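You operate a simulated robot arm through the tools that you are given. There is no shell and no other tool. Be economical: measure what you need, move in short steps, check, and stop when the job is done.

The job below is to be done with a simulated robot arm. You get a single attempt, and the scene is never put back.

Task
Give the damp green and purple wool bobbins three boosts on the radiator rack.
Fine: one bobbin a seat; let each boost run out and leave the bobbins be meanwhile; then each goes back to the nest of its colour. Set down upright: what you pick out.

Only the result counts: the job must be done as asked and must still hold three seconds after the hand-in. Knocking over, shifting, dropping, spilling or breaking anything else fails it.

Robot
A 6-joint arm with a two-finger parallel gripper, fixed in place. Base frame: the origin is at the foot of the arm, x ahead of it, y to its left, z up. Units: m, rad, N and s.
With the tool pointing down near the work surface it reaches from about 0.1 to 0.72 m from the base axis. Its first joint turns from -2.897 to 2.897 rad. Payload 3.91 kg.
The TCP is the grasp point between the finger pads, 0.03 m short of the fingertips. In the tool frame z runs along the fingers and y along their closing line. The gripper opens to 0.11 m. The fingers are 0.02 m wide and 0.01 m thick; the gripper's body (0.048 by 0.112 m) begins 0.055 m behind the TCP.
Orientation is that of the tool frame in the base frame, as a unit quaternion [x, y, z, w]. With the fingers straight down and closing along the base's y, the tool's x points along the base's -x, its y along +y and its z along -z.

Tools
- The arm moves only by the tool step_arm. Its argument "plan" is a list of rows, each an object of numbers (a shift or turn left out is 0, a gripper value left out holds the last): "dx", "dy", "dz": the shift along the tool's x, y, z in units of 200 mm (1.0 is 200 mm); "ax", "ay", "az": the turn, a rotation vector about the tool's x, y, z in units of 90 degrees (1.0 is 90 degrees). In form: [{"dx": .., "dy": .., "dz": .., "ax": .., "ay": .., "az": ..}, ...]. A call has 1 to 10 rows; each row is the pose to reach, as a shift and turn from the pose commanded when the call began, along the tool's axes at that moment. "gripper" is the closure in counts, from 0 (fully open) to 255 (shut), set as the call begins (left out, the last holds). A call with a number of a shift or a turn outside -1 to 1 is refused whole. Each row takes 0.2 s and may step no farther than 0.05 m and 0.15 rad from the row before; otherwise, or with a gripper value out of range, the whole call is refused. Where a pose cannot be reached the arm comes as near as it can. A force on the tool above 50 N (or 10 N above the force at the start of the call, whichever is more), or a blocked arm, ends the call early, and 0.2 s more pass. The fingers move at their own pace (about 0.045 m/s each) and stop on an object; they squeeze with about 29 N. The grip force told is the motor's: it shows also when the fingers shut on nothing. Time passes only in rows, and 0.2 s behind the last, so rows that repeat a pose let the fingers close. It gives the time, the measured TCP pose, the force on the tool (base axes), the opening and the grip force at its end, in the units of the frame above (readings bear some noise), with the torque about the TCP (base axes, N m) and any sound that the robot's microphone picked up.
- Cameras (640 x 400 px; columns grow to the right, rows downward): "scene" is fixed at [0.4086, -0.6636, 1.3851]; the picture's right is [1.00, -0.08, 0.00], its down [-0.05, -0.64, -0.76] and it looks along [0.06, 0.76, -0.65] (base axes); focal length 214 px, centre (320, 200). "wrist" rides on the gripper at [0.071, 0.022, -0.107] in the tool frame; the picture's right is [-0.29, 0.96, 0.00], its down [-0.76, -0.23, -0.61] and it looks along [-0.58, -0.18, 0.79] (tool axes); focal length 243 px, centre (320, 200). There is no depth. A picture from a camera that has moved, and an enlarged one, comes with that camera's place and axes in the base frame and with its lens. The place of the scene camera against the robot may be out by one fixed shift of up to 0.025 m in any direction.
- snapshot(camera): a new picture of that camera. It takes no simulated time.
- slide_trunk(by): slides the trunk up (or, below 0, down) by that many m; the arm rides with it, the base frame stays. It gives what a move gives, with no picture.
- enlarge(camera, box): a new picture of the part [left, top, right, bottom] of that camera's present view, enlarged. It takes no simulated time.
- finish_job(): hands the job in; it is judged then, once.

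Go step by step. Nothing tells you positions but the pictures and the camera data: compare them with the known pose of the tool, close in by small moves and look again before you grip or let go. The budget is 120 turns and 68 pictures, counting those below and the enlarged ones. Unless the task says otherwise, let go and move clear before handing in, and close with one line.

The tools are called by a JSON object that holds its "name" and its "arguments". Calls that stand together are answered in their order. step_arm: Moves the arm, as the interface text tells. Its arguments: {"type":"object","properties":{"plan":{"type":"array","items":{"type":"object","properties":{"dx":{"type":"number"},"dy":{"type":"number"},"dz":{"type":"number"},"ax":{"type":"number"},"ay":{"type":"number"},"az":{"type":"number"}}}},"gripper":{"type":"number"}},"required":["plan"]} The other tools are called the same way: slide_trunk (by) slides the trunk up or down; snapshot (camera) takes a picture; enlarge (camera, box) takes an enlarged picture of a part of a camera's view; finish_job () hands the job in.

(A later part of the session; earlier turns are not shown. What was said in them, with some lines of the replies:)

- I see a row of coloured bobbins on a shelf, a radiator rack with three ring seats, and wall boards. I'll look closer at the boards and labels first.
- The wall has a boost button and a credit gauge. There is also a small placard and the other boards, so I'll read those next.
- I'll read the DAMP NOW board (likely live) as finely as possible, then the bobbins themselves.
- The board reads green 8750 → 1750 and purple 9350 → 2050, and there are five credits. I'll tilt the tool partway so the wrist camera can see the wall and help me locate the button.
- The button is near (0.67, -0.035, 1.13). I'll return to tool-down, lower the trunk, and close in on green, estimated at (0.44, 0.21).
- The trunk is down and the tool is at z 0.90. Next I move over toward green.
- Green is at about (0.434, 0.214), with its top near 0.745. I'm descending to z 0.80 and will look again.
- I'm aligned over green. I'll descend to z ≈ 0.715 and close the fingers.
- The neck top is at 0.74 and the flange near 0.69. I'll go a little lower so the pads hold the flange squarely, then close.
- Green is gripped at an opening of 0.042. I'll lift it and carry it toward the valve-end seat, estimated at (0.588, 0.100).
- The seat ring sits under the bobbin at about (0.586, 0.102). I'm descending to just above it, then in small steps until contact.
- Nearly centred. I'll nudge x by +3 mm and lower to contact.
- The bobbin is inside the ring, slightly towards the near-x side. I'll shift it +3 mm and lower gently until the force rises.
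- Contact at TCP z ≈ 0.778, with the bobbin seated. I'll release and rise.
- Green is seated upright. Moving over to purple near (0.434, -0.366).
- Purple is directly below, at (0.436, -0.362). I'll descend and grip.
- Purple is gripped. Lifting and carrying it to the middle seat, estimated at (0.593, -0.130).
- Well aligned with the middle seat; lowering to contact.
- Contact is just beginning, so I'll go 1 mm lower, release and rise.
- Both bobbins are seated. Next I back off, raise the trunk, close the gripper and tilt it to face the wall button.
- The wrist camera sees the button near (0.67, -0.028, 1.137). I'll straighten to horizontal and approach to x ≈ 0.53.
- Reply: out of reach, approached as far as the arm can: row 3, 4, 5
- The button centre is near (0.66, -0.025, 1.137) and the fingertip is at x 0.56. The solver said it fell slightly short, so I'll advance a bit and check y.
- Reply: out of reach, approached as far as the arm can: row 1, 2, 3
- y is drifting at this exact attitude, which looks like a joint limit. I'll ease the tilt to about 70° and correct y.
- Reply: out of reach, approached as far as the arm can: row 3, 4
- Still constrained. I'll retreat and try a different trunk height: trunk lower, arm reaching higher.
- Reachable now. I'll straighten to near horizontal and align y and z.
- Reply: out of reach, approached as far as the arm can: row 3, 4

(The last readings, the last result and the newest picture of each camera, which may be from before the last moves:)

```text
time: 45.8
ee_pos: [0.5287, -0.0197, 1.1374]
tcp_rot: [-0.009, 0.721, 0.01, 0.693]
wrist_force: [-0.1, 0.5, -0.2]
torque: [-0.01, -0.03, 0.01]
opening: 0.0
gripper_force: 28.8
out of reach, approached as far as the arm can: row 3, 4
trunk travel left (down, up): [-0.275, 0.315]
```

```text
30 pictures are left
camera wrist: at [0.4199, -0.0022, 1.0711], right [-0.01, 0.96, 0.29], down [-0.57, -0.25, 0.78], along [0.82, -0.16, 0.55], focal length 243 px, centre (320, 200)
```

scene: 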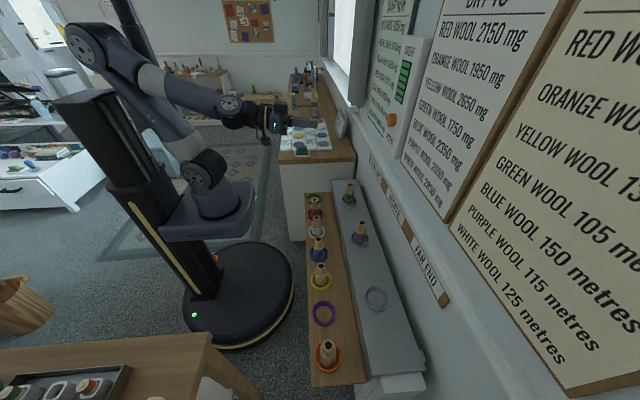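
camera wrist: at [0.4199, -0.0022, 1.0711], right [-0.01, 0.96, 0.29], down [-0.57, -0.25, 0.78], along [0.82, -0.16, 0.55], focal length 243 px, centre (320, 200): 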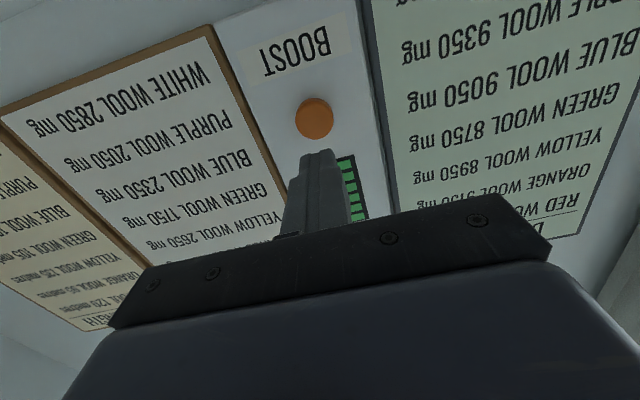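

Aligned on y. Relaxing the tilt slightly, I approach to about 1.5 cm from the button.

{"name": "step_arm", "arguments": {"plan": [{"dy": -0.02, "dz": 0.05, "ay": 0.07}, {"dy": -0.02, "dz": 0.2, "ay": 0.07}, {"dy": -0.02, "dz": 0.4, "ay": 0.07}]}}

{"name": "enlarge", "arguments": {"camera": "scene", "box": [340, 80, 430, 150]}}

{"name": "snapshot", "arguments": {"camera": "wrist"}}

```text
time: 46.5
ee_pos: [0.6097, -0.0237, 1.138]
tcp_rot: [0.0, 0.745, 0.0, 0.667]
wrist_force: [-0.6, 0.2, -0.2]
torque: [0.02, 0.01, 0.0]
opening: 0.0001
gripper_force: 28.9
out of reach, approached as far as the arm can: row 1
trunk travel left (down, up): [-0.275, 0.315]
```

```text
5.71 times, centred on (385, 115) of scene
camera zoom: at [0.4086, -0.6636, 1.3851], right [1.0, -0.08, 0.0], down [-0.05, -0.64, -0.76], along [0.06, 0.76, -0.65], focal length 1226 px, centre (-51, 686)
```

zoom: 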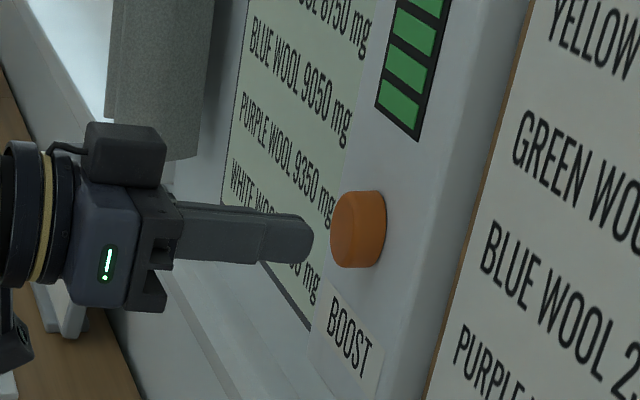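

```text
28 pictures are left
camera wrist: at [0.4959, -0.0032, 1.0787], right [0.03, 0.96, 0.29], down [-0.52, -0.23, 0.82], along [0.85, -0.18, 0.49], focal length 243 px, centre (320, 200)
```

wrist: 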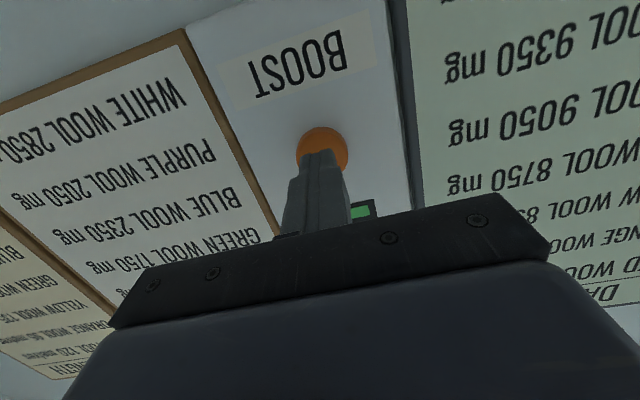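

The fingertip is aligned with the button. Pressing slowly.

{"name": "step_arm", "arguments": {"plan": [{"dz": 0.04}, {"dz": 0.07}, {"dz": 0.1}]}}

{"name": "enlarge", "arguments": {"camera": "scene", "box": [360, 50, 430, 140]}}

```text
time: 47.4
ee_pos: [0.6285, -0.0246, 1.1368]
tcp_rot: [-0.001, 0.745, 0.001, 0.667]
wrist_force: [-2.5, 0.4, -0.7]
torque: [0.0, -0.04, -0.04]
opening: 0.0
gripper_force: 29.1
trunk travel left (down, up): [-0.275, 0.315]
```

```text
4.44 times, centred on (395, 95) of scene
camera zoom: at [0.4086, -0.6636, 1.3851], right [1.0, -0.08, 0.0], down [-0.05, -0.64, -0.76], along [0.06, 0.76, -0.65], focal length 953 px, centre (-13, 667)
```

zoom: 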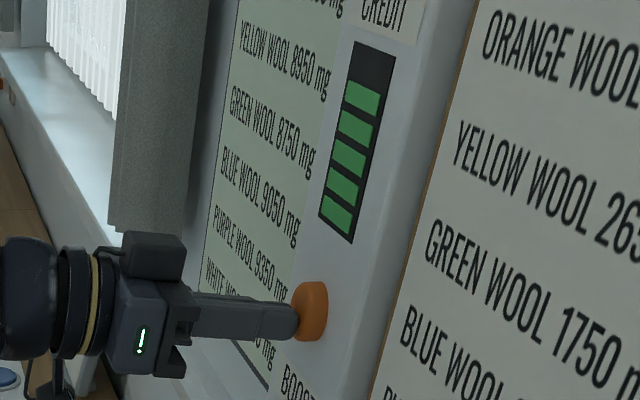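

The credit dropped by one, so boost 1 has started. I'll back off and watch the DAMP NOW board.

{"name": "step_arm", "arguments": {"plan": [{"dz": -0.15}, {"dz": -0.3}, {"dz": -0.5}, {"dz": -0.5}, {"dz": -0.5}, {"dz": -0.5}, {"dz": -0.5}, {"dz": -0.5}, {"dz": -0.5}, {"dz": -0.5}]}}

{"name": "snapshot", "arguments": {"camera": "wrist"}}

{"name": "snapshot", "arguments": {"camera": "scene"}}

```text
time: 49.5
ee_pos: [0.5302, -0.0249, 1.1469]
tcp_rot: [-0.001, 0.745, 0.001, 0.667]
wrist_force: [1.0, -0.5, -0.3]
torque: [0.03, 0.01, -0.01]
opening: 0.0
gripper_force: 29.0
trunk travel left (down, up): [-0.275, 0.315]
```

```text
26 pictures are left
camera wrist: at [0.4169, -0.003, 1.0873], right [0.03, 0.96, 0.29], down [-0.52, -0.23, 0.82], along [0.85, -0.18, 0.49], focal length 243 px, centre (320, 200)
```

wrist: 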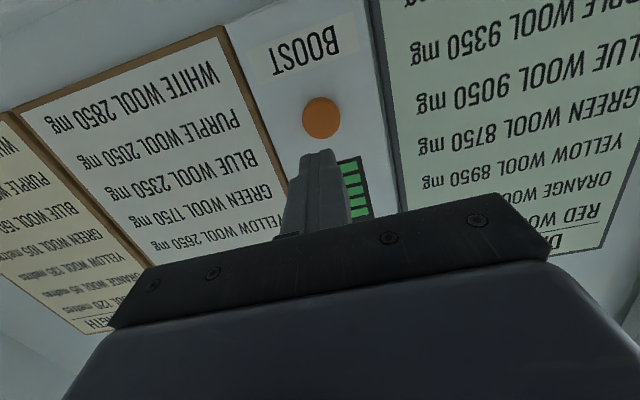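

```text
25 pictures are left
```

scene: 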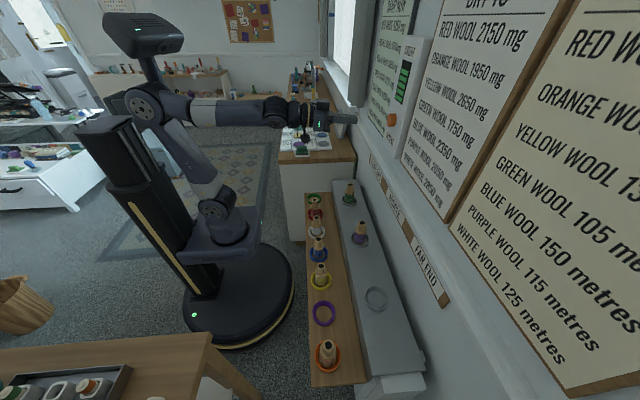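

No change on the board yet, so I'll wait.

{"name": "step_arm", "arguments": {"plan": [{}, {}, {}, {}, {}, {}, {}, {}, {}, {}]}}

{"name": "step_arm", "arguments": {"plan": [{}, {}, {}, {}, {}, {}, {}, {}, {}, {}]}}

{"name": "step_arm", "arguments": {"plan": [{}, {}, {}, {}, {}, {}, {}, {}, {}, {}]}}

{"name": "enlarge", "arguments": {"camera": "scene", "box": [360, 50, 430, 140]}}

```text
time: 51.8
ee_pos: [0.5305, -0.0234, 1.1463]
tcp_rot: [-0.001, 0.745, 0.001, 0.668]
wrist_force: [-0.2, -0.2, -0.8]
torque: [0.01, -0.01, -0.01]
opening: 0.0001
gripper_force: 29.3
trunk travel left (down, up): [-0.275, 0.315]
```

```text
time: 54.0
ee_pos: [0.5299, -0.0238, 1.1452]
tcp_rot: [0.0, 0.745, 0.001, 0.667]
wrist_force: [0.3, -0.1, -0.4]
torque: [0.0, 0.04, -0.01]
opening: 0.0001
gripper_force: 29.2
trunk travel left (down, up): [-0.275, 0.315]
```

```text
time: 56.1
ee_pos: [0.5296, -0.0231, 1.1476]
tcp_rot: [-0.001, 0.744, 0.001, 0.668]
wrist_force: [-1.0, 0.4, -0.1]
torque: [0.0, -0.01, 0.01]
opening: 0.0001
gripper_force: 28.9
trunk travel left (down, up): [-0.275, 0.315]
```

```text
4.44 times, centred on (395, 95) of scene
camera zoom: at [0.4086, -0.6636, 1.3851], right [1.0, -0.08, 0.0], down [-0.05, -0.64, -0.76], along [0.06, 0.76, -0.65], focal length 953 px, centre (-13, 667)
```

zoom: 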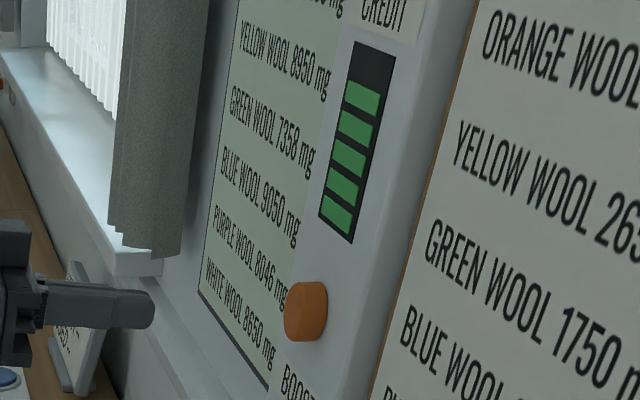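

The board now shows green 7358 and purple 8046. I'll check whether it's still falling.

{"name": "step_arm", "arguments": {"plan": [{}, {}, {}, {}, {}, {}, {}, {}, {}, {}]}}

{"name": "step_arm", "arguments": {"plan": [{}, {}, {}, {}, {}, {}, {}, {}, {}, {}]}}

{"name": "enlarge", "arguments": {"camera": "scene", "box": [360, 50, 430, 140]}}

```text
time: 58.4
ee_pos: [0.5307, -0.024, 1.1477]
tcp_rot: [-0.001, 0.745, 0.001, 0.667]
wrist_force: [-0.7, 0.1, 0.1]
torque: [0.01, 0.01, -0.03]
opening: 0.0
gripper_force: 28.8
trunk travel left (down, up): [-0.275, 0.315]
```

```text
time: 60.5
ee_pos: [0.5301, -0.0241, 1.1474]
tcp_rot: [-0.001, 0.745, 0.001, 0.667]
wrist_force: [-0.9, -0.5, 0.0]
torque: [0.04, -0.03, 0.02]
opening: 0.0
gripper_force: 29.2
trunk travel left (down, up): [-0.275, 0.315]
```

```text
4.44 times, centred on (395, 95) of scene
camera zoom: at [0.4086, -0.6636, 1.3851], right [1.0, -0.08, 0.0], down [-0.05, -0.64, -0.76], along [0.06, 0.76, -0.65], focal length 953 px, centre (-13, 667)
```

zoom: 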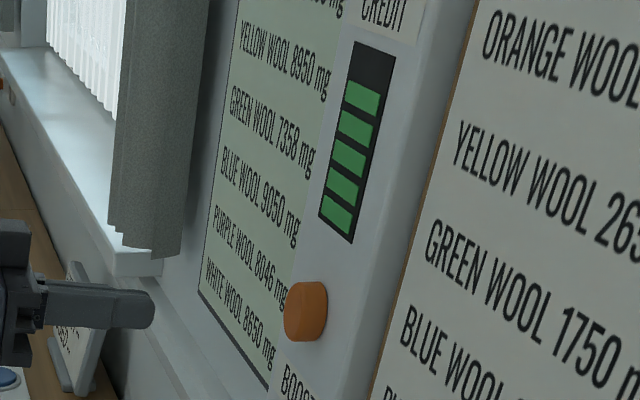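

The board is stable and boost 1 is finished. Pressing for boost 2, then backing off.

{"name": "step_arm", "arguments": {"plan": [{"dz": 0.2}, {"dz": 0.38}, {"dz": 0.44}, {"dz": 0.47}, {"dz": 0.5}]}}

{"name": "step_arm", "arguments": {"plan": [{"dz": -0.15}, {"dz": -0.3}, {"dz": -0.5}, {"dz": -0.5}, {"dz": -0.5}, {"dz": -0.5}, {"dz": -0.5}, {"dz": -0.5}, {"dz": -0.5}, {"dz": -0.5}]}}

{"name": "enlarge", "arguments": {"camera": "scene", "box": [360, 50, 430, 140]}}

```text
time: 61.8
ee_pos: [0.6282, -0.023, 1.1363]
tcp_rot: [0.0, 0.745, 0.0, 0.667]
wrist_force: [-3.3, 0.1, 0.7]
torque: [-0.02, -0.06, 0.0]
opening: 0.0001
gripper_force: 28.6
trunk travel left (down, up): [-0.275, 0.315]
```

```text
time: 64.0
ee_pos: [0.5297, -0.0251, 1.1457]
tcp_rot: [-0.001, 0.745, 0.001, 0.667]
wrist_force: [-1.4, -0.1, -0.5]
torque: [0.01, -0.04, -0.02]
opening: 0.0
gripper_force: 28.9
trunk travel left (down, up): [-0.275, 0.315]
```

```text
4.44 times, centred on (395, 95) of scene
camera zoom: at [0.4086, -0.6636, 1.3851], right [1.0, -0.08, 0.0], down [-0.05, -0.64, -0.76], along [0.06, 0.76, -0.65], focal length 953 px, centre (-13, 667)
```

zoom: 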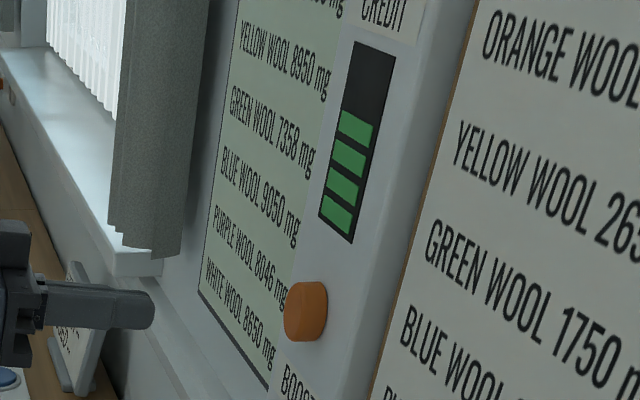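

Boost 2 is running (four credits left). I'll wait about 10 s.

{"name": "step_arm", "arguments": {"plan": [{}, {}, {}, {}, {}, {}, {}, {}, {}, {}]}}

{"name": "step_arm", "arguments": {"plan": [{}, {}, {}, {}, {}, {}, {}, {}, {}, {}]}}

{"name": "step_arm", "arguments": {"plan": [{}, {}, {}, {}, {}, {}, {}, {}, {}, {}]}}

{"name": "step_arm", "arguments": {"plan": [{}, {}, {}, {}, {}, {}, {}, {}, {}, {}]}}

{"name": "step_arm", "arguments": {"plan": [{}, {}, {}, {}, {}]}}

{"name": "enlarge", "arguments": {"camera": "scene", "box": [360, 50, 430, 140]}}

```text
time: 66.2
ee_pos: [0.5297, -0.0246, 1.1458]
tcp_rot: [-0.001, 0.745, 0.001, 0.667]
wrist_force: [-1.1, 0.5, -0.1]
torque: [0.02, 0.01, 0.03]
opening: 0.0
gripper_force: 29.0
trunk travel left (down, up): [-0.275, 0.315]
```

```text
time: 68.3
ee_pos: [0.5297, -0.0227, 1.1457]
tcp_rot: [0.0, 0.745, 0.0, 0.667]
wrist_force: [0.1, 0.9, 0.0]
torque: [0.01, -0.05, 0.02]
opening: 0.0
gripper_force: 29.0
trunk travel left (down, up): [-0.275, 0.315]
```

```text
time: 70.5
ee_pos: [0.5302, -0.0232, 1.147]
tcp_rot: [-0.002, 0.745, 0.001, 0.667]
wrist_force: [-0.5, 0.1, 0.5]
torque: [0.02, 0.02, 0.01]
opening: 0.0
gripper_force: 29.5
trunk travel left (down, up): [-0.275, 0.315]
```

```text
time: 72.8
ee_pos: [0.5307, -0.0232, 1.1468]
tcp_rot: [-0.001, 0.745, 0.001, 0.668]
wrist_force: [-1.2, 0.0, 0.5]
torque: [0.01, 0.0, -0.01]
opening: 0.0
gripper_force: 29.0
trunk travel left (down, up): [-0.275, 0.315]
```

```text
time: 74.0
ee_pos: [0.5305, -0.0227, 1.1464]
tcp_rot: [-0.001, 0.745, 0.001, 0.667]
wrist_force: [-0.1, -0.1, -0.4]
torque: [-0.02, -0.05, -0.01]
opening: 0.0
gripper_force: 28.7
trunk travel left (down, up): [-0.275, 0.315]
```

```text
4.44 times, centred on (395, 95) of scene
camera zoom: at [0.4086, -0.6636, 1.3851], right [1.0, -0.08, 0.0], down [-0.05, -0.64, -0.76], along [0.06, 0.76, -0.65], focal length 953 px, centre (-13, 667)
```

zoom: 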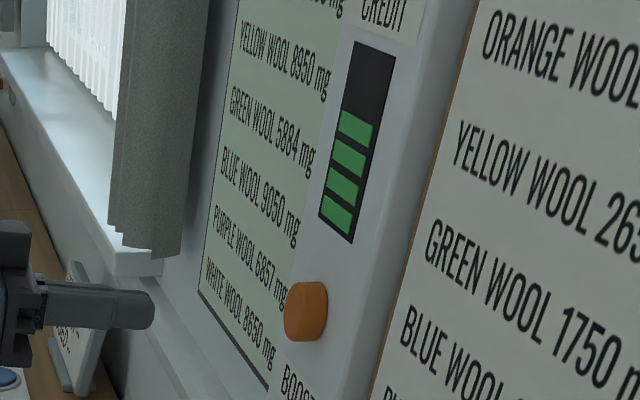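

Boost 2 is done: green 5884, purple 6857. Now boost 3.

{"name": "step_arm", "arguments": {"plan": [{"dz": 0.2}, {"dz": 0.38}, {"dz": 0.44}, {"dz": 0.47}, {"dz": 0.5}]}}

{"name": "step_arm", "arguments": {"plan": [{"dz": -0.15}, {"dz": -0.3}, {"dz": -0.5}, {"dz": -0.5}, {"dz": -0.5}, {"dz": -0.5}, {"dz": -0.5}, {"dz": -0.5}, {"dz": -0.5}, {"dz": -0.5}]}}

{"name": "step_arm", "arguments": {"plan": [{}, {}, {}, {}, {}, {}, {}, {}, {}, {}]}}

{"name": "step_arm", "arguments": {"plan": [{}, {}, {}, {}, {}, {}, {}, {}, {}, {}]}}

{"name": "step_arm", "arguments": {"plan": [{}, {}, {}, {}, {}, {}, {}, {}, {}, {}]}}

{"name": "step_arm", "arguments": {"plan": [{}, {}, {}, {}, {}, {}, {}, {}, {}, {}]}}

{"name": "step_arm", "arguments": {"plan": [{}, {}, {}, {}, {}]}}

{"name": "enlarge", "arguments": {"camera": "scene", "box": [360, 50, 430, 140]}}

```text
time: 75.2
ee_pos: [0.6285, -0.0249, 1.1363]
tcp_rot: [0.0, 0.745, 0.0, 0.668]
wrist_force: [-2.5, -0.3, 0.0]
torque: [0.03, -0.04, 0.01]
opening: 0.0001
gripper_force: 29.0
trunk travel left (down, up): [-0.275, 0.315]
```

```text
time: 77.3
ee_pos: [0.5275, -0.0241, 1.1473]
tcp_rot: [-0.001, 0.745, 0.0, 0.667]
wrist_force: [-0.8, -0.3, 0.1]
torque: [-0.01, 0.01, 0.01]
opening: 0.0
gripper_force: 29.0
trunk travel left (down, up): [-0.275, 0.315]
```

```text
time: 79.5
ee_pos: [0.5281, -0.024, 1.1483]
tcp_rot: [-0.001, 0.745, 0.001, 0.667]
wrist_force: [0.0, 0.7, 1.2]
torque: [0.03, 0.02, 0.05]
opening: 0.0
gripper_force: 28.9
trunk travel left (down, up): [-0.275, 0.315]
```

```text
time: 81.8
ee_pos: [0.5295, -0.0246, 1.1475]
tcp_rot: [-0.001, 0.744, 0.001, 0.668]
wrist_force: [-0.3, -0.2, -0.1]
torque: [0.02, -0.01, 0.05]
opening: 0.0
gripper_force: 29.2
trunk travel left (down, up): [-0.275, 0.315]
```

```text
time: 84.0
ee_pos: [0.5288, -0.0246, 1.1474]
tcp_rot: [0.0, 0.746, 0.0, 0.666]
wrist_force: [0.2, -0.2, -0.5]
torque: [0.02, -0.02, -0.04]
opening: 0.0
gripper_force: 28.8
trunk travel left (down, up): [-0.275, 0.315]
```

```text
time: 86.2
ee_pos: [0.53, -0.0232, 1.148]
tcp_rot: [0.0, 0.745, 0.0, 0.667]
wrist_force: [-1.5, 0.1, 0.4]
torque: [0.0, 0.0, 0.0]
opening: 0.0
gripper_force: 29.2
trunk travel left (down, up): [-0.275, 0.315]
```

```text
time: 87.3
ee_pos: [0.5283, -0.0249, 1.1479]
tcp_rot: [-0.001, 0.745, 0.001, 0.667]
wrist_force: [-0.2, 0.0, 0.5]
torque: [0.05, -0.02, -0.01]
opening: 0.0001
gripper_force: 29.0
trunk travel left (down, up): [-0.275, 0.315]
```

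```text
4.44 times, centred on (395, 95) of scene
camera zoom: at [0.4086, -0.6636, 1.3851], right [1.0, -0.08, 0.0], down [-0.05, -0.64, -0.76], along [0.06, 0.76, -0.65], focal length 953 px, centre (-13, 667)
```

zoom: 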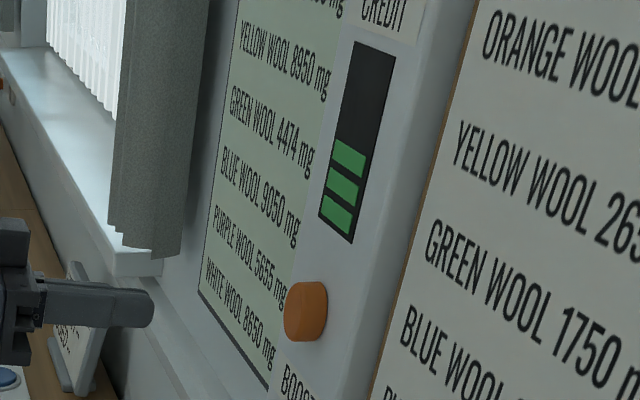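

All three boosts have run (green 4474, purple 5655, three credits used). I'll retract, turn the tool down again, open, and go to green.

{"name": "step_arm", "arguments": {"plan": [{"dz": -0.2}, {"dz": -0.4}, {"dz": -0.55}]}}

{"name": "step_arm", "arguments": {"plan": [{"ay": 0.09}, {"ay": 0.18}, {"ay": 0.27}, {"ay": 0.36}, {"ay": 0.45}, {"ay": 0.54}, {"ay": 0.63}, {"ay": 0.72}, {"ay": 0.81}, {"ay": 0.9}]}}

{"name": "step_arm", "arguments": {"plan": [{"ay": 0.03}, {"ay": 0.03}, {"ay": 0.03}, {"ay": 0.03}, {"ay": 0.03}], "gripper": 0}}

{"name": "slide_trunk", "arguments": {"by": -0.15}}

```text
time: 88.3
ee_pos: [0.4583, -0.0214, 1.1011]
tcp_rot: [0.001, 0.793, 0.014, 0.609]
wrist_force: [0.2, 0.4, -0.6]
torque: [-0.02, 0.03, 0.01]
opening: 0.0
gripper_force: 29.0
trunk travel left (down, up): [-0.275, 0.315]
stopped in row 3: the arm was blocked; the commanded pose is now the measured one
```

```text
time: 90.5
ee_pos: [0.4518, -0.0218, 1.0744]
tcp_rot: [-0.009, 0.999, 0.009, -0.043]
wrist_force: [-0.6, -0.2, 0.1]
torque: [-0.03, 0.01, -0.02]
opening: 0.0
gripper_force: 29.3
out of reach, approached as far as the arm can: row 10
trunk travel left (down, up): [-0.275, 0.315]
```

```text
time: 91.8
ee_pos: [0.4477, -0.0218, 1.0606]
tcp_rot: [-0.008, 0.998, 0.01, -0.065]
wrist_force: [-0.5, -1.0, -0.4]
torque: [0.01, -0.01, 0.01]
opening: 0.1044
gripper_force: 0.1
out of reach, approached as far as the arm can: row 1, 2, 3, 4, 5
trunk travel left (down, up): [-0.275, 0.315]
```

```text
time: 93.5
ee_pos: [0.4493, -0.0225, 0.9102]
tcp_rot: [-0.009, 0.998, 0.009, -0.065]
wrist_force: [0.6, 0.0, 0.7]
torque: [0.0, -0.04, -0.03]
opening: 0.1097
gripper_force: 0.1
trunk travel left (down, up): [-0.125, 0.465]
```

The tool overshot its tilt slightly and the commanded pose was reset. I'll correct it to exactly vertical and check.

{"name": "step_arm", "arguments": {"plan": [{"ax": 0.0115, "ay": -0.083, "az": 0.0115}, {"ax": 0.0115, "ay": -0.083, "az": 0.0115}]}}

{"name": "snapshot", "arguments": {"camera": "scene"}}

```text
time: 94.1
ee_pos: [0.4481, -0.0206, 0.9101]
tcp_rot: [0.0, 1.0, 0.0, 0.0]
wrist_force: [0.0, -0.5, 0.3]
torque: [-0.05, 0.02, 0.01]
opening: 0.1103
gripper_force: 0.1
trunk travel left (down, up): [-0.125, 0.465]
```

```text
19 pictures are left
```

scene: 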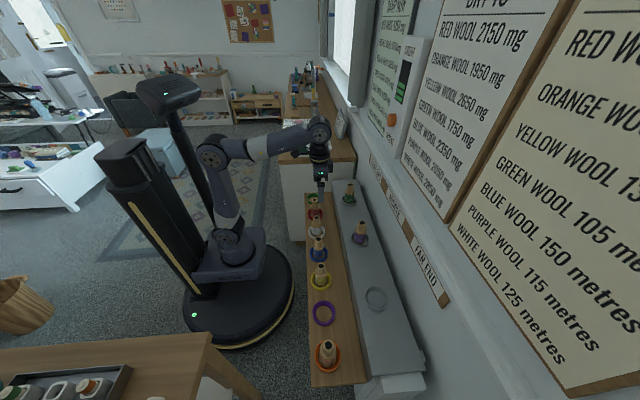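

Vertical again. Moving above green at the valve-end seat (0.593, 0.101).

{"name": "step_arm", "arguments": {"plan": [{"dx": -0.15, "dy": 0.13}, {"dx": -0.3, "dy": 0.26}, {"dx": -0.45, "dy": 0.39}, {"dx": -0.6, "dy": 0.52}, {"dx": -0.722, "dy": 0.61}, {"dx": -0.722, "dy": 0.61, "dz": 0.1}]}}

{"name": "snapshot", "arguments": {"camera": "wrist"}}

```text
time: 95.5
ee_pos: [0.5908, 0.1012, 0.8867]
tcp_rot: [0.0, 1.0, 0.0, 0.003]
wrist_force: [-0.5, -0.4, 0.3]
torque: [0.02, 0.0, 0.01]
opening: 0.1099
gripper_force: 0.0
out of reach, approached as far as the arm can: row 4, 5, 6
trunk travel left (down, up): [-0.125, 0.465]
```

```text
18 pictures are left
camera wrist: at [0.5205, 0.1207, 0.9935], right [0.29, 0.96, 0.0], down [0.76, -0.23, 0.61], along [0.59, -0.18, -0.79], focal length 243 px, centre (320, 200)
```

wrist: 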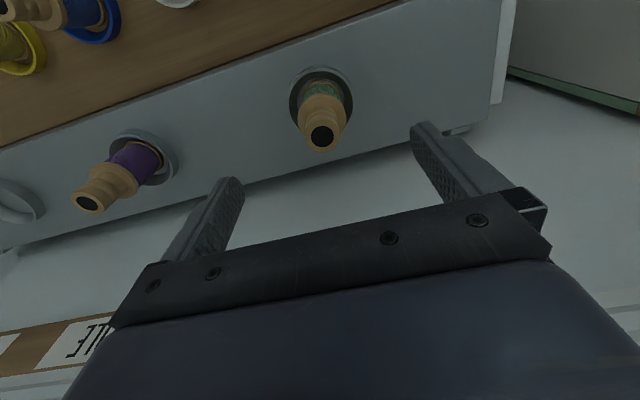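

The reach is marginal at this trunk height, so I'll restore the height used earlier, then settle.

{"name": "slide_trunk", "arguments": {"by": 0.05}}

{"name": "step_arm", "arguments": {"plan": [{"dz": 0.1}, {"dz": 0.2}, {"dz": 0.2}]}}

```text
time: 96.4
ee_pos: [0.5904, 0.099, 0.9373]
tcp_rot: [-0.001, 1.0, 0.001, 0.003]
wrist_force: [-0.1, -0.3, -0.3]
torque: [0.02, -0.02, 0.03]
opening: 0.11
gripper_force: 0.0
trunk travel left (down, up): [-0.175, 0.415]
```

```text
time: 97.2
ee_pos: [0.5915, 0.0998, 0.8971]
tcp_rot: [0.0, 1.0, 0.0, 0.002]
wrist_force: [0.4, 0.4, 0.0]
torque: [0.01, 0.0, 0.02]
opening: 0.11
gripper_force: 0.2
trunk travel left (down, up): [-0.175, 0.415]
```

Reach is good now. Descending onto green and gripping.

{"name": "step_arm", "arguments": {"plan": [{"dx": -0.007, "dy": 0.007, "dz": 0.15}, {"dx": -0.007, "dy": 0.007, "dz": 0.35}, {"dx": -0.007, "dy": 0.007, "dz": 0.5}, {"dx": -0.007, "dy": 0.007, "dz": 0.6}]}}

{"name": "step_arm", "arguments": {"plan": [{}, {}, {}, {}, {}, {}], "gripper": 255}}

{"name": "step_arm", "arguments": {"plan": [{"dz": -0.15}, {"dz": -0.35}, {"dz": -0.45}]}}

{"name": "snapshot", "arguments": {"camera": "wrist"}}

```text
time: 98.2
ee_pos: [0.5926, 0.1023, 0.777]
tcp_rot: [0.0, 1.0, 0.001, 0.003]
wrist_force: [-0.6, 1.1, 1.2]
torque: [-0.04, -0.02, 0.0]
opening: 0.11
gripper_force: 0.1
trunk travel left (down, up): [-0.175, 0.415]
```

```text
time: 99.6
ee_pos: [0.593, 0.1023, 0.7769]
tcp_rot: [0.0, 1.0, 0.001, 0.003]
wrist_force: [-0.3, -0.5, -0.9]
torque: [0.0, 0.0, 0.02]
opening: 0.0423
gripper_force: 29.3
trunk travel left (down, up): [-0.175, 0.415]
```

```text
time: 100.4
ee_pos: [0.5936, 0.1018, 0.8657]
tcp_rot: [0.0, 1.0, 0.001, 0.003]
wrist_force: [-0.5, 0.2, -1.6]
torque: [-0.02, 0.05, -0.01]
opening: 0.0422
gripper_force: 29.0
trunk travel left (down, up): [-0.175, 0.415]
```

```text
17 pictures are left
camera wrist: at [0.5223, 0.1225, 0.9728], right [0.29, 0.96, 0.0], down [0.76, -0.23, 0.61], along [0.59, -0.17, -0.79], focal length 243 px, centre (320, 200)
```

wrist: 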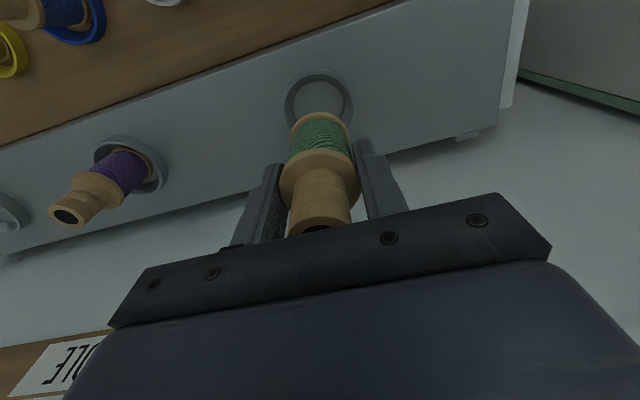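

Green is lifted. Carrying it back above the green nest at (0.4347, 0.2135).

{"name": "step_arm", "arguments": {"plan": [{"dx": 0.16, "dy": 0.112}, {"dx": 0.32, "dy": 0.224}, {"dx": 0.48, "dy": 0.336}, {"dx": 0.64, "dy": 0.448}, {"dx": 0.793, "dy": 0.56}, {"dx": 0.793, "dy": 0.56, "dz": 0.2}, {"dx": 0.793, "dy": 0.56, "dz": 0.4}, {"dx": 0.793, "dy": 0.56, "dz": 0.6}, {"dx": 0.793, "dy": 0.56, "dz": 0.68}]}}

{"name": "snapshot", "arguments": {"camera": "wrist"}}

{"name": "enlarge", "arguments": {"camera": "scene", "box": [295, 165, 335, 215]}}

```text
time: 102.4
ee_pos: [0.4344, 0.2135, 0.7307]
tcp_rot: [0.0, 1.0, 0.0, 0.002]
wrist_force: [-0.2, 0.4, -0.6]
torque: [0.01, 0.0, -0.01]
opening: 0.0424
gripper_force: 29.0
trunk travel left (down, up): [-0.175, 0.415]
```

```text
16 pictures are left
camera wrist: at [0.3643, 0.2345, 0.8371], right [0.29, 0.96, 0.0], down [0.76, -0.23, 0.61], along [0.59, -0.17, -0.79], focal length 243 px, centre (320, 200)
```

wrist: 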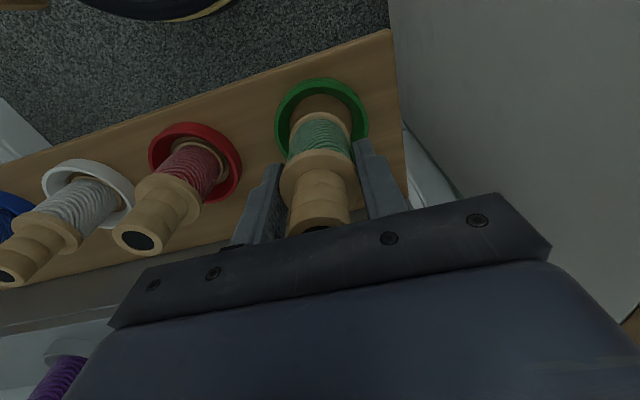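

```text
8.00 times, centred on (315, 190) of scene
camera zoom: at [0.4086, -0.6636, 1.3851], right [1.0, -0.08, 0.0], down [-0.05, -0.64, -0.76], along [0.06, 0.76, -0.65], focal length 1716 px, centre (360, 280)
```

zoom: 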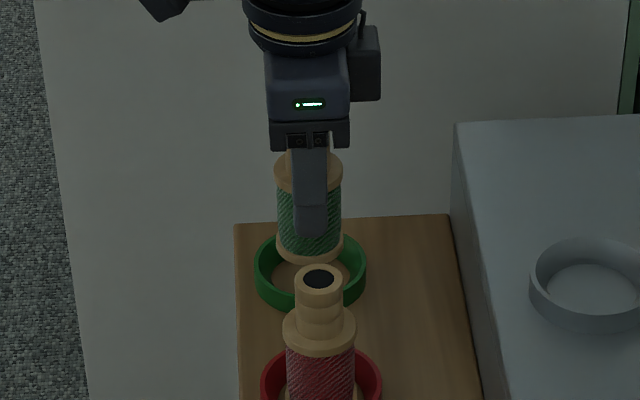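

Aligned above the green nest; lowering to contact at about 0.701.

{"name": "step_arm", "arguments": {"plan": [{"dz": 0.07}, {"dz": 0.11}, {"dz": 0.13}, {"dz": 0.14}, {"dz": 0.146}]}}

```text
time: 103.6
ee_pos: [0.4346, 0.2138, 0.701]
tcp_rot: [-0.001, 1.0, 0.0, 0.003]
wrist_force: [1.1, -0.2, -0.9]
torque: [0.01, 0.02, 0.05]
opening: 0.0424
gripper_force: 29.4
trunk travel left (down, up): [-0.175, 0.415]
```

{"name": "step_arm", "arguments": {"plan": [{"dz": 0.004}, {"dz": 0.008}]}}

```text
time: 104.2
ee_pos: [0.4355, 0.2136, 0.6999]
tcp_rot: [0.001, 1.0, 0.001, 0.003]
wrist_force: [-0.8, -0.4, 6.3]
torque: [0.0, 0.08, 0.02]
opening: 0.0424
gripper_force: 28.9
trunk travel left (down, up): [-0.175, 0.415]
```

Contact of 6 N. I'll release, rise, then go to purple at the middle seat (0.592, -0.130).

{"name": "step_arm", "arguments": {"plan": [{}, {}, {}, {}, {}], "gripper": 0}}

{"name": "step_arm", "arguments": {"plan": [{"dz": -0.1}, {"dz": -0.3}, {"dz": -0.5}, {"dz": -0.7}, {"dz": -0.9}, {"dz": -0.98}]}}

{"name": "snapshot", "arguments": {"camera": "wrist"}}

{"name": "step_arm", "arguments": {"plan": [{"dx": -0.1, "dy": -0.2}, {"dx": -0.2, "dy": -0.4}, {"dx": -0.3, "dy": -0.6}, {"dx": -0.4, "dy": -0.8}, {"dx": -0.45, "dy": -0.95}]}}

{"name": "step_arm", "arguments": {"plan": [{"dx": -0.1, "dy": -0.2}, {"dx": -0.2, "dy": -0.4}, {"dx": -0.3, "dy": -0.6}, {"dx": -0.335, "dy": -0.77}, {"dx": -0.335, "dy": -0.77}]}}

{"name": "snapshot", "arguments": {"camera": "wrist"}}

```text
time: 105.4
ee_pos: [0.4346, 0.2144, 0.7007]
tcp_rot: [0.0, 1.0, 0.0, 0.002]
wrist_force: [0.3, -0.6, 0.1]
torque: [0.02, 0.01, 0.0]
opening: 0.11
gripper_force: 0.0
trunk travel left (down, up): [-0.175, 0.415]
```

```text
time: 106.8
ee_pos: [0.4331, 0.2144, 0.8962]
tcp_rot: [0.0, 1.0, 0.001, 0.003]
wrist_force: [0.1, -0.1, -0.1]
torque: [0.02, 0.0, -0.01]
opening: 0.1099
gripper_force: 0.0
trunk travel left (down, up): [-0.175, 0.415]
```

```text
14 pictures are left
camera wrist: at [0.3634, 0.2343, 1.0029], right [0.29, 0.96, 0.0], down [0.76, -0.23, 0.61], along [0.59, -0.17, -0.79], focal length 243 px, centre (320, 200)
```

wrist: 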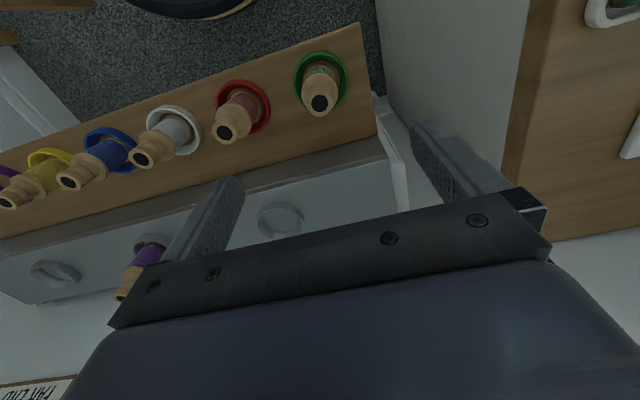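

```text
time: 108.0
ee_pos: [0.5239, 0.0245, 0.8961]
tcp_rot: [0.0, 1.0, 0.0, 0.002]
wrist_force: [-0.8, -0.8, -0.6]
torque: [-0.01, -0.01, -0.01]
opening: 0.11
gripper_force: 0.0
trunk travel left (down, up): [-0.175, 0.415]
```

```text
time: 109.2
ee_pos: [0.5921, -0.1296, 0.8954]
tcp_rot: [0.0, 1.0, 0.0, 0.003]
wrist_force: [-0.4, 0.5, -0.5]
torque: [-0.03, 0.0, -0.01]
opening: 0.1099
gripper_force: 0.0
trunk travel left (down, up): [-0.175, 0.415]
```

```text
13 pictures are left
camera wrist: at [0.5222, -0.1102, 1.0012], right [0.29, 0.96, 0.0], down [0.76, -0.23, 0.61], along [0.59, -0.17, -0.79], focal length 243 px, centre (320, 200)
```

wrist: 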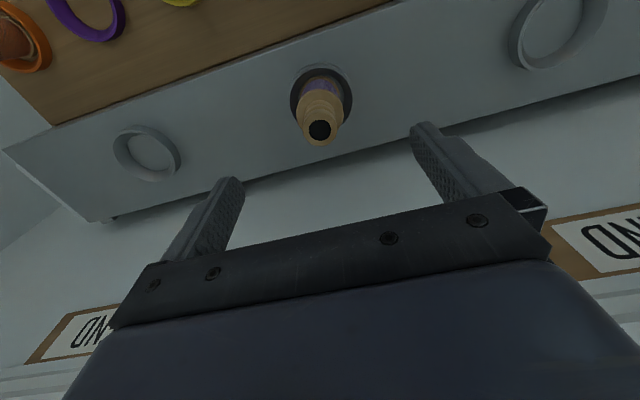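

Green is back in its nest, and I'm directly above purple. I'll descend, grip and lift.

{"name": "step_arm", "arguments": {"plan": [{"dz": 0.15}, {"dz": 0.35}, {"dz": 0.5}, {"dz": 0.593}]}}

{"name": "step_arm", "arguments": {"plan": [{}, {}, {}, {}, {}, {}], "gripper": 255}}

{"name": "step_arm", "arguments": {"plan": [{"dz": -0.15}, {"dz": -0.35}, {"dz": -0.45}]}}

{"name": "step_arm", "arguments": {"plan": [{"dx": 0.15, "dy": -0.18}, {"dx": 0.3, "dy": -0.36}, {"dx": 0.45, "dy": -0.54}, {"dx": 0.6, "dy": -0.72}, {"dx": 0.7, "dy": -0.9}]}}

```text
time: 110.2
ee_pos: [0.5915, -0.1296, 0.7776]
tcp_rot: [0.0, 1.0, 0.0, 0.002]
wrist_force: [0.4, 0.5, 0.1]
torque: [-0.03, 0.03, 0.04]
opening: 0.1101
gripper_force: 0.0
trunk travel left (down, up): [-0.175, 0.415]
```

```text
time: 111.6
ee_pos: [0.5917, -0.1295, 0.7768]
tcp_rot: [-0.001, 1.0, 0.001, 0.002]
wrist_force: [0.3, 0.3, 1.3]
torque: [0.01, 0.01, 0.0]
opening: 0.0424
gripper_force: 29.1
trunk travel left (down, up): [-0.175, 0.415]
```

```text
time: 112.4
ee_pos: [0.5889, -0.1305, 0.8685]
tcp_rot: [0.0, 1.0, 0.001, 0.003]
wrist_force: [-0.3, -0.1, -0.2]
torque: [-0.02, 0.0, 0.01]
opening: 0.0421
gripper_force: 29.0
trunk travel left (down, up): [-0.175, 0.415]
```

```text
time: 113.6
ee_pos: [0.4507, -0.3103, 0.8683]
tcp_rot: [0.0, 1.0, 0.002, 0.003]
wrist_force: [0.3, 0.7, -0.4]
torque: [-0.03, 0.01, 0.02]
opening: 0.0422
gripper_force: 29.3
trunk travel left (down, up): [-0.175, 0.415]
```

Now above the purple nest area; I'm moving to (0.435, -0.3625) and down to 0.73.

{"name": "step_arm", "arguments": {"plan": [{"dx": 0.04, "dy": -0.15}, {"dx": 0.076, "dy": -0.26}, {"dx": 0.076, "dy": -0.26, "dz": 0.2}, {"dx": 0.076, "dy": -0.26, "dz": 0.4}, {"dx": 0.076, "dy": -0.26, "dz": 0.6}, {"dx": 0.076, "dy": -0.26, "dz": 0.69}]}}

{"name": "snapshot", "arguments": {"camera": "wrist"}}

{"name": "enlarge", "arguments": {"camera": "scene", "box": [300, 275, 350, 340]}}

```text
time: 115.0
ee_pos: [0.4358, -0.3624, 0.7277]
tcp_rot: [0.0, 1.0, 0.001, 0.003]
wrist_force: [-0.5, -0.2, -0.7]
torque: [0.0, 0.03, 0.0]
opening: 0.0423
gripper_force: 28.6
trunk travel left (down, up): [-0.175, 0.415]
```

```text
12 pictures are left
camera wrist: at [0.3657, -0.3419, 0.8343], right [0.29, 0.96, 0.0], down [0.76, -0.23, 0.61], along [0.59, -0.18, -0.79], focal length 243 px, centre (320, 200)
```

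wrist: 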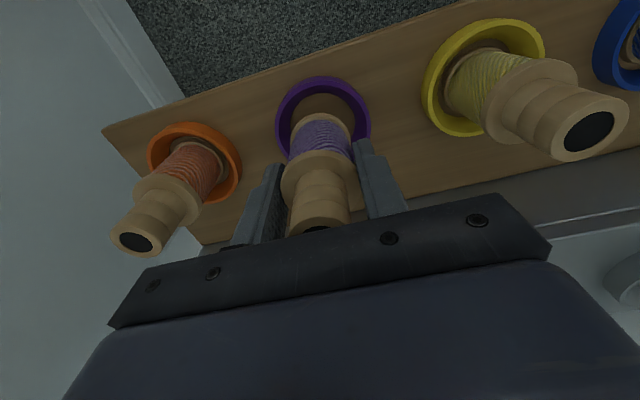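

```text
6.15 times, centred on (325, 308) of scene
camera zoom: at [0.4086, -0.6636, 1.3851], right [1.0, -0.08, 0.0], down [-0.05, -0.64, -0.76], along [0.06, 0.76, -0.65], focal length 1320 px, centre (289, -462)
```

zoom: 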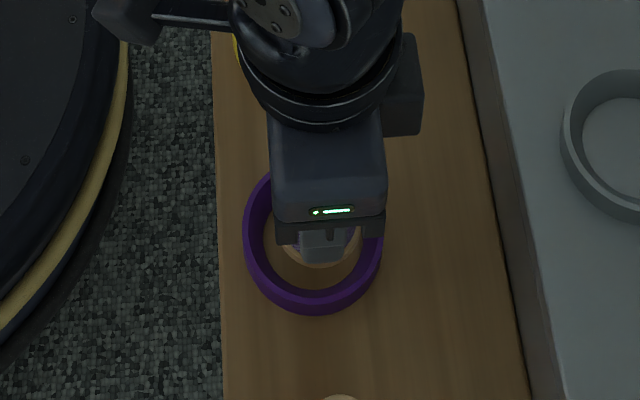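

Aligned with the purple nest; lowering to contact.

{"name": "step_arm", "arguments": {"plan": [{"dz": 0.06}, {"dz": 0.1}, {"dz": 0.12}, {"dz": 0.13}, {"dz": 0.136}]}}

{"name": "step_arm", "arguments": {"plan": [{"dz": 0.003}]}}

```text
time: 116.2
ee_pos: [0.4369, -0.3619, 0.6997]
tcp_rot: [0.001, 1.0, 0.0, 0.003]
wrist_force: [0.3, 0.7, 0.9]
torque: [-0.05, 0.02, -0.03]
opening: 0.0423
gripper_force: 29.2
trunk travel left (down, up): [-0.175, 0.415]
```

```text
time: 116.6
ee_pos: [0.4364, -0.3621, 0.7018]
tcp_rot: [-0.001, 1.0, 0.001, 0.003]
wrist_force: [-1.2, 0.8, 6.1]
torque: [0.0, 0.06, -0.01]
opening: 0.042
gripper_force: 29.0
trunk travel left (down, up): [-0.175, 0.415]
```

Seated with light contact. I'll release, rise and check.

{"name": "step_arm", "arguments": {"plan": [{}, {}, {}, {}, {}], "gripper": 0}}

{"name": "step_arm", "arguments": {"plan": [{"dz": -0.1}, {"dz": -0.3}, {"dz": -0.5}, {"dz": -0.7}, {"dz": -0.9}, {"dz": -0.98}]}}

{"name": "snapshot", "arguments": {"camera": "wrist"}}

{"name": "enlarge", "arguments": {"camera": "scene", "box": [360, 50, 430, 140]}}

{"name": "snapshot", "arguments": {"camera": "scene"}}

```text
time: 117.8
ee_pos: [0.4375, -0.3624, 0.7007]
tcp_rot: [0.0, 1.0, 0.0, 0.003]
wrist_force: [0.2, 0.6, 0.2]
torque: [0.0, -0.06, 0.01]
opening: 0.11
gripper_force: 0.0
trunk travel left (down, up): [-0.175, 0.415]
```

```text
time: 119.2
ee_pos: [0.4366, -0.3633, 0.8951]
tcp_rot: [0.0, 1.0, 0.001, 0.002]
wrist_force: [-0.3, 0.4, 0.4]
torque: [0.01, 0.0, -0.03]
opening: 0.1102
gripper_force: 0.0
trunk travel left (down, up): [-0.175, 0.415]
```

```text
10 pictures are left
camera wrist: at [0.366, -0.3424, 1.0024], right [0.29, 0.96, 0.0], down [0.76, -0.23, 0.61], along [0.59, -0.17, -0.79], focal length 243 px, centre (320, 200)
```

wrist: 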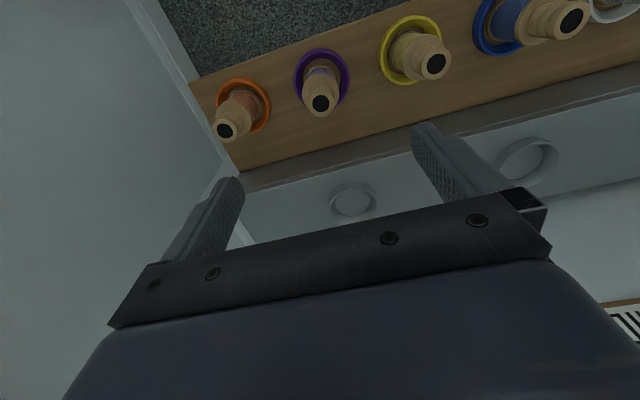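

```text
4.44 times, centred on (395, 95) of scene
camera zoom: at [0.4086, -0.6636, 1.3851], right [1.0, -0.08, 0.0], down [-0.05, -0.64, -0.76], along [0.06, 0.76, -0.65], focal length 953 px, centre (-13, 667)
```

zoom: 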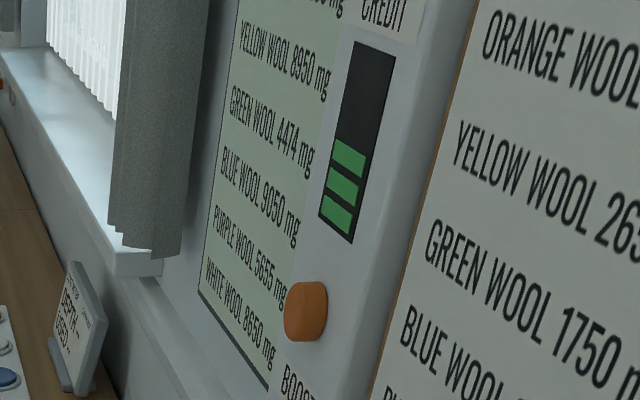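

```text
8 pictures are left
```

scene: 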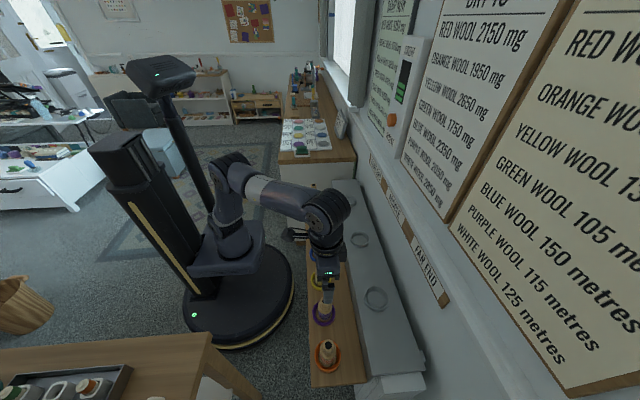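

Both bobbins stand upright in their own nests, three boosts have been used, and the arm is clear. Handing in.

{"name": "finish_job", "arguments": {}}

```text
The job is handed in.
```

The green and purple bobbins had three full boosts together on the rack, one per seat, and each now stands upright in the nest of its colour. The board still reads 4474 mg for green and 5655 mg for purple, above the 1750 and 2050 mg on the DRY TO board.
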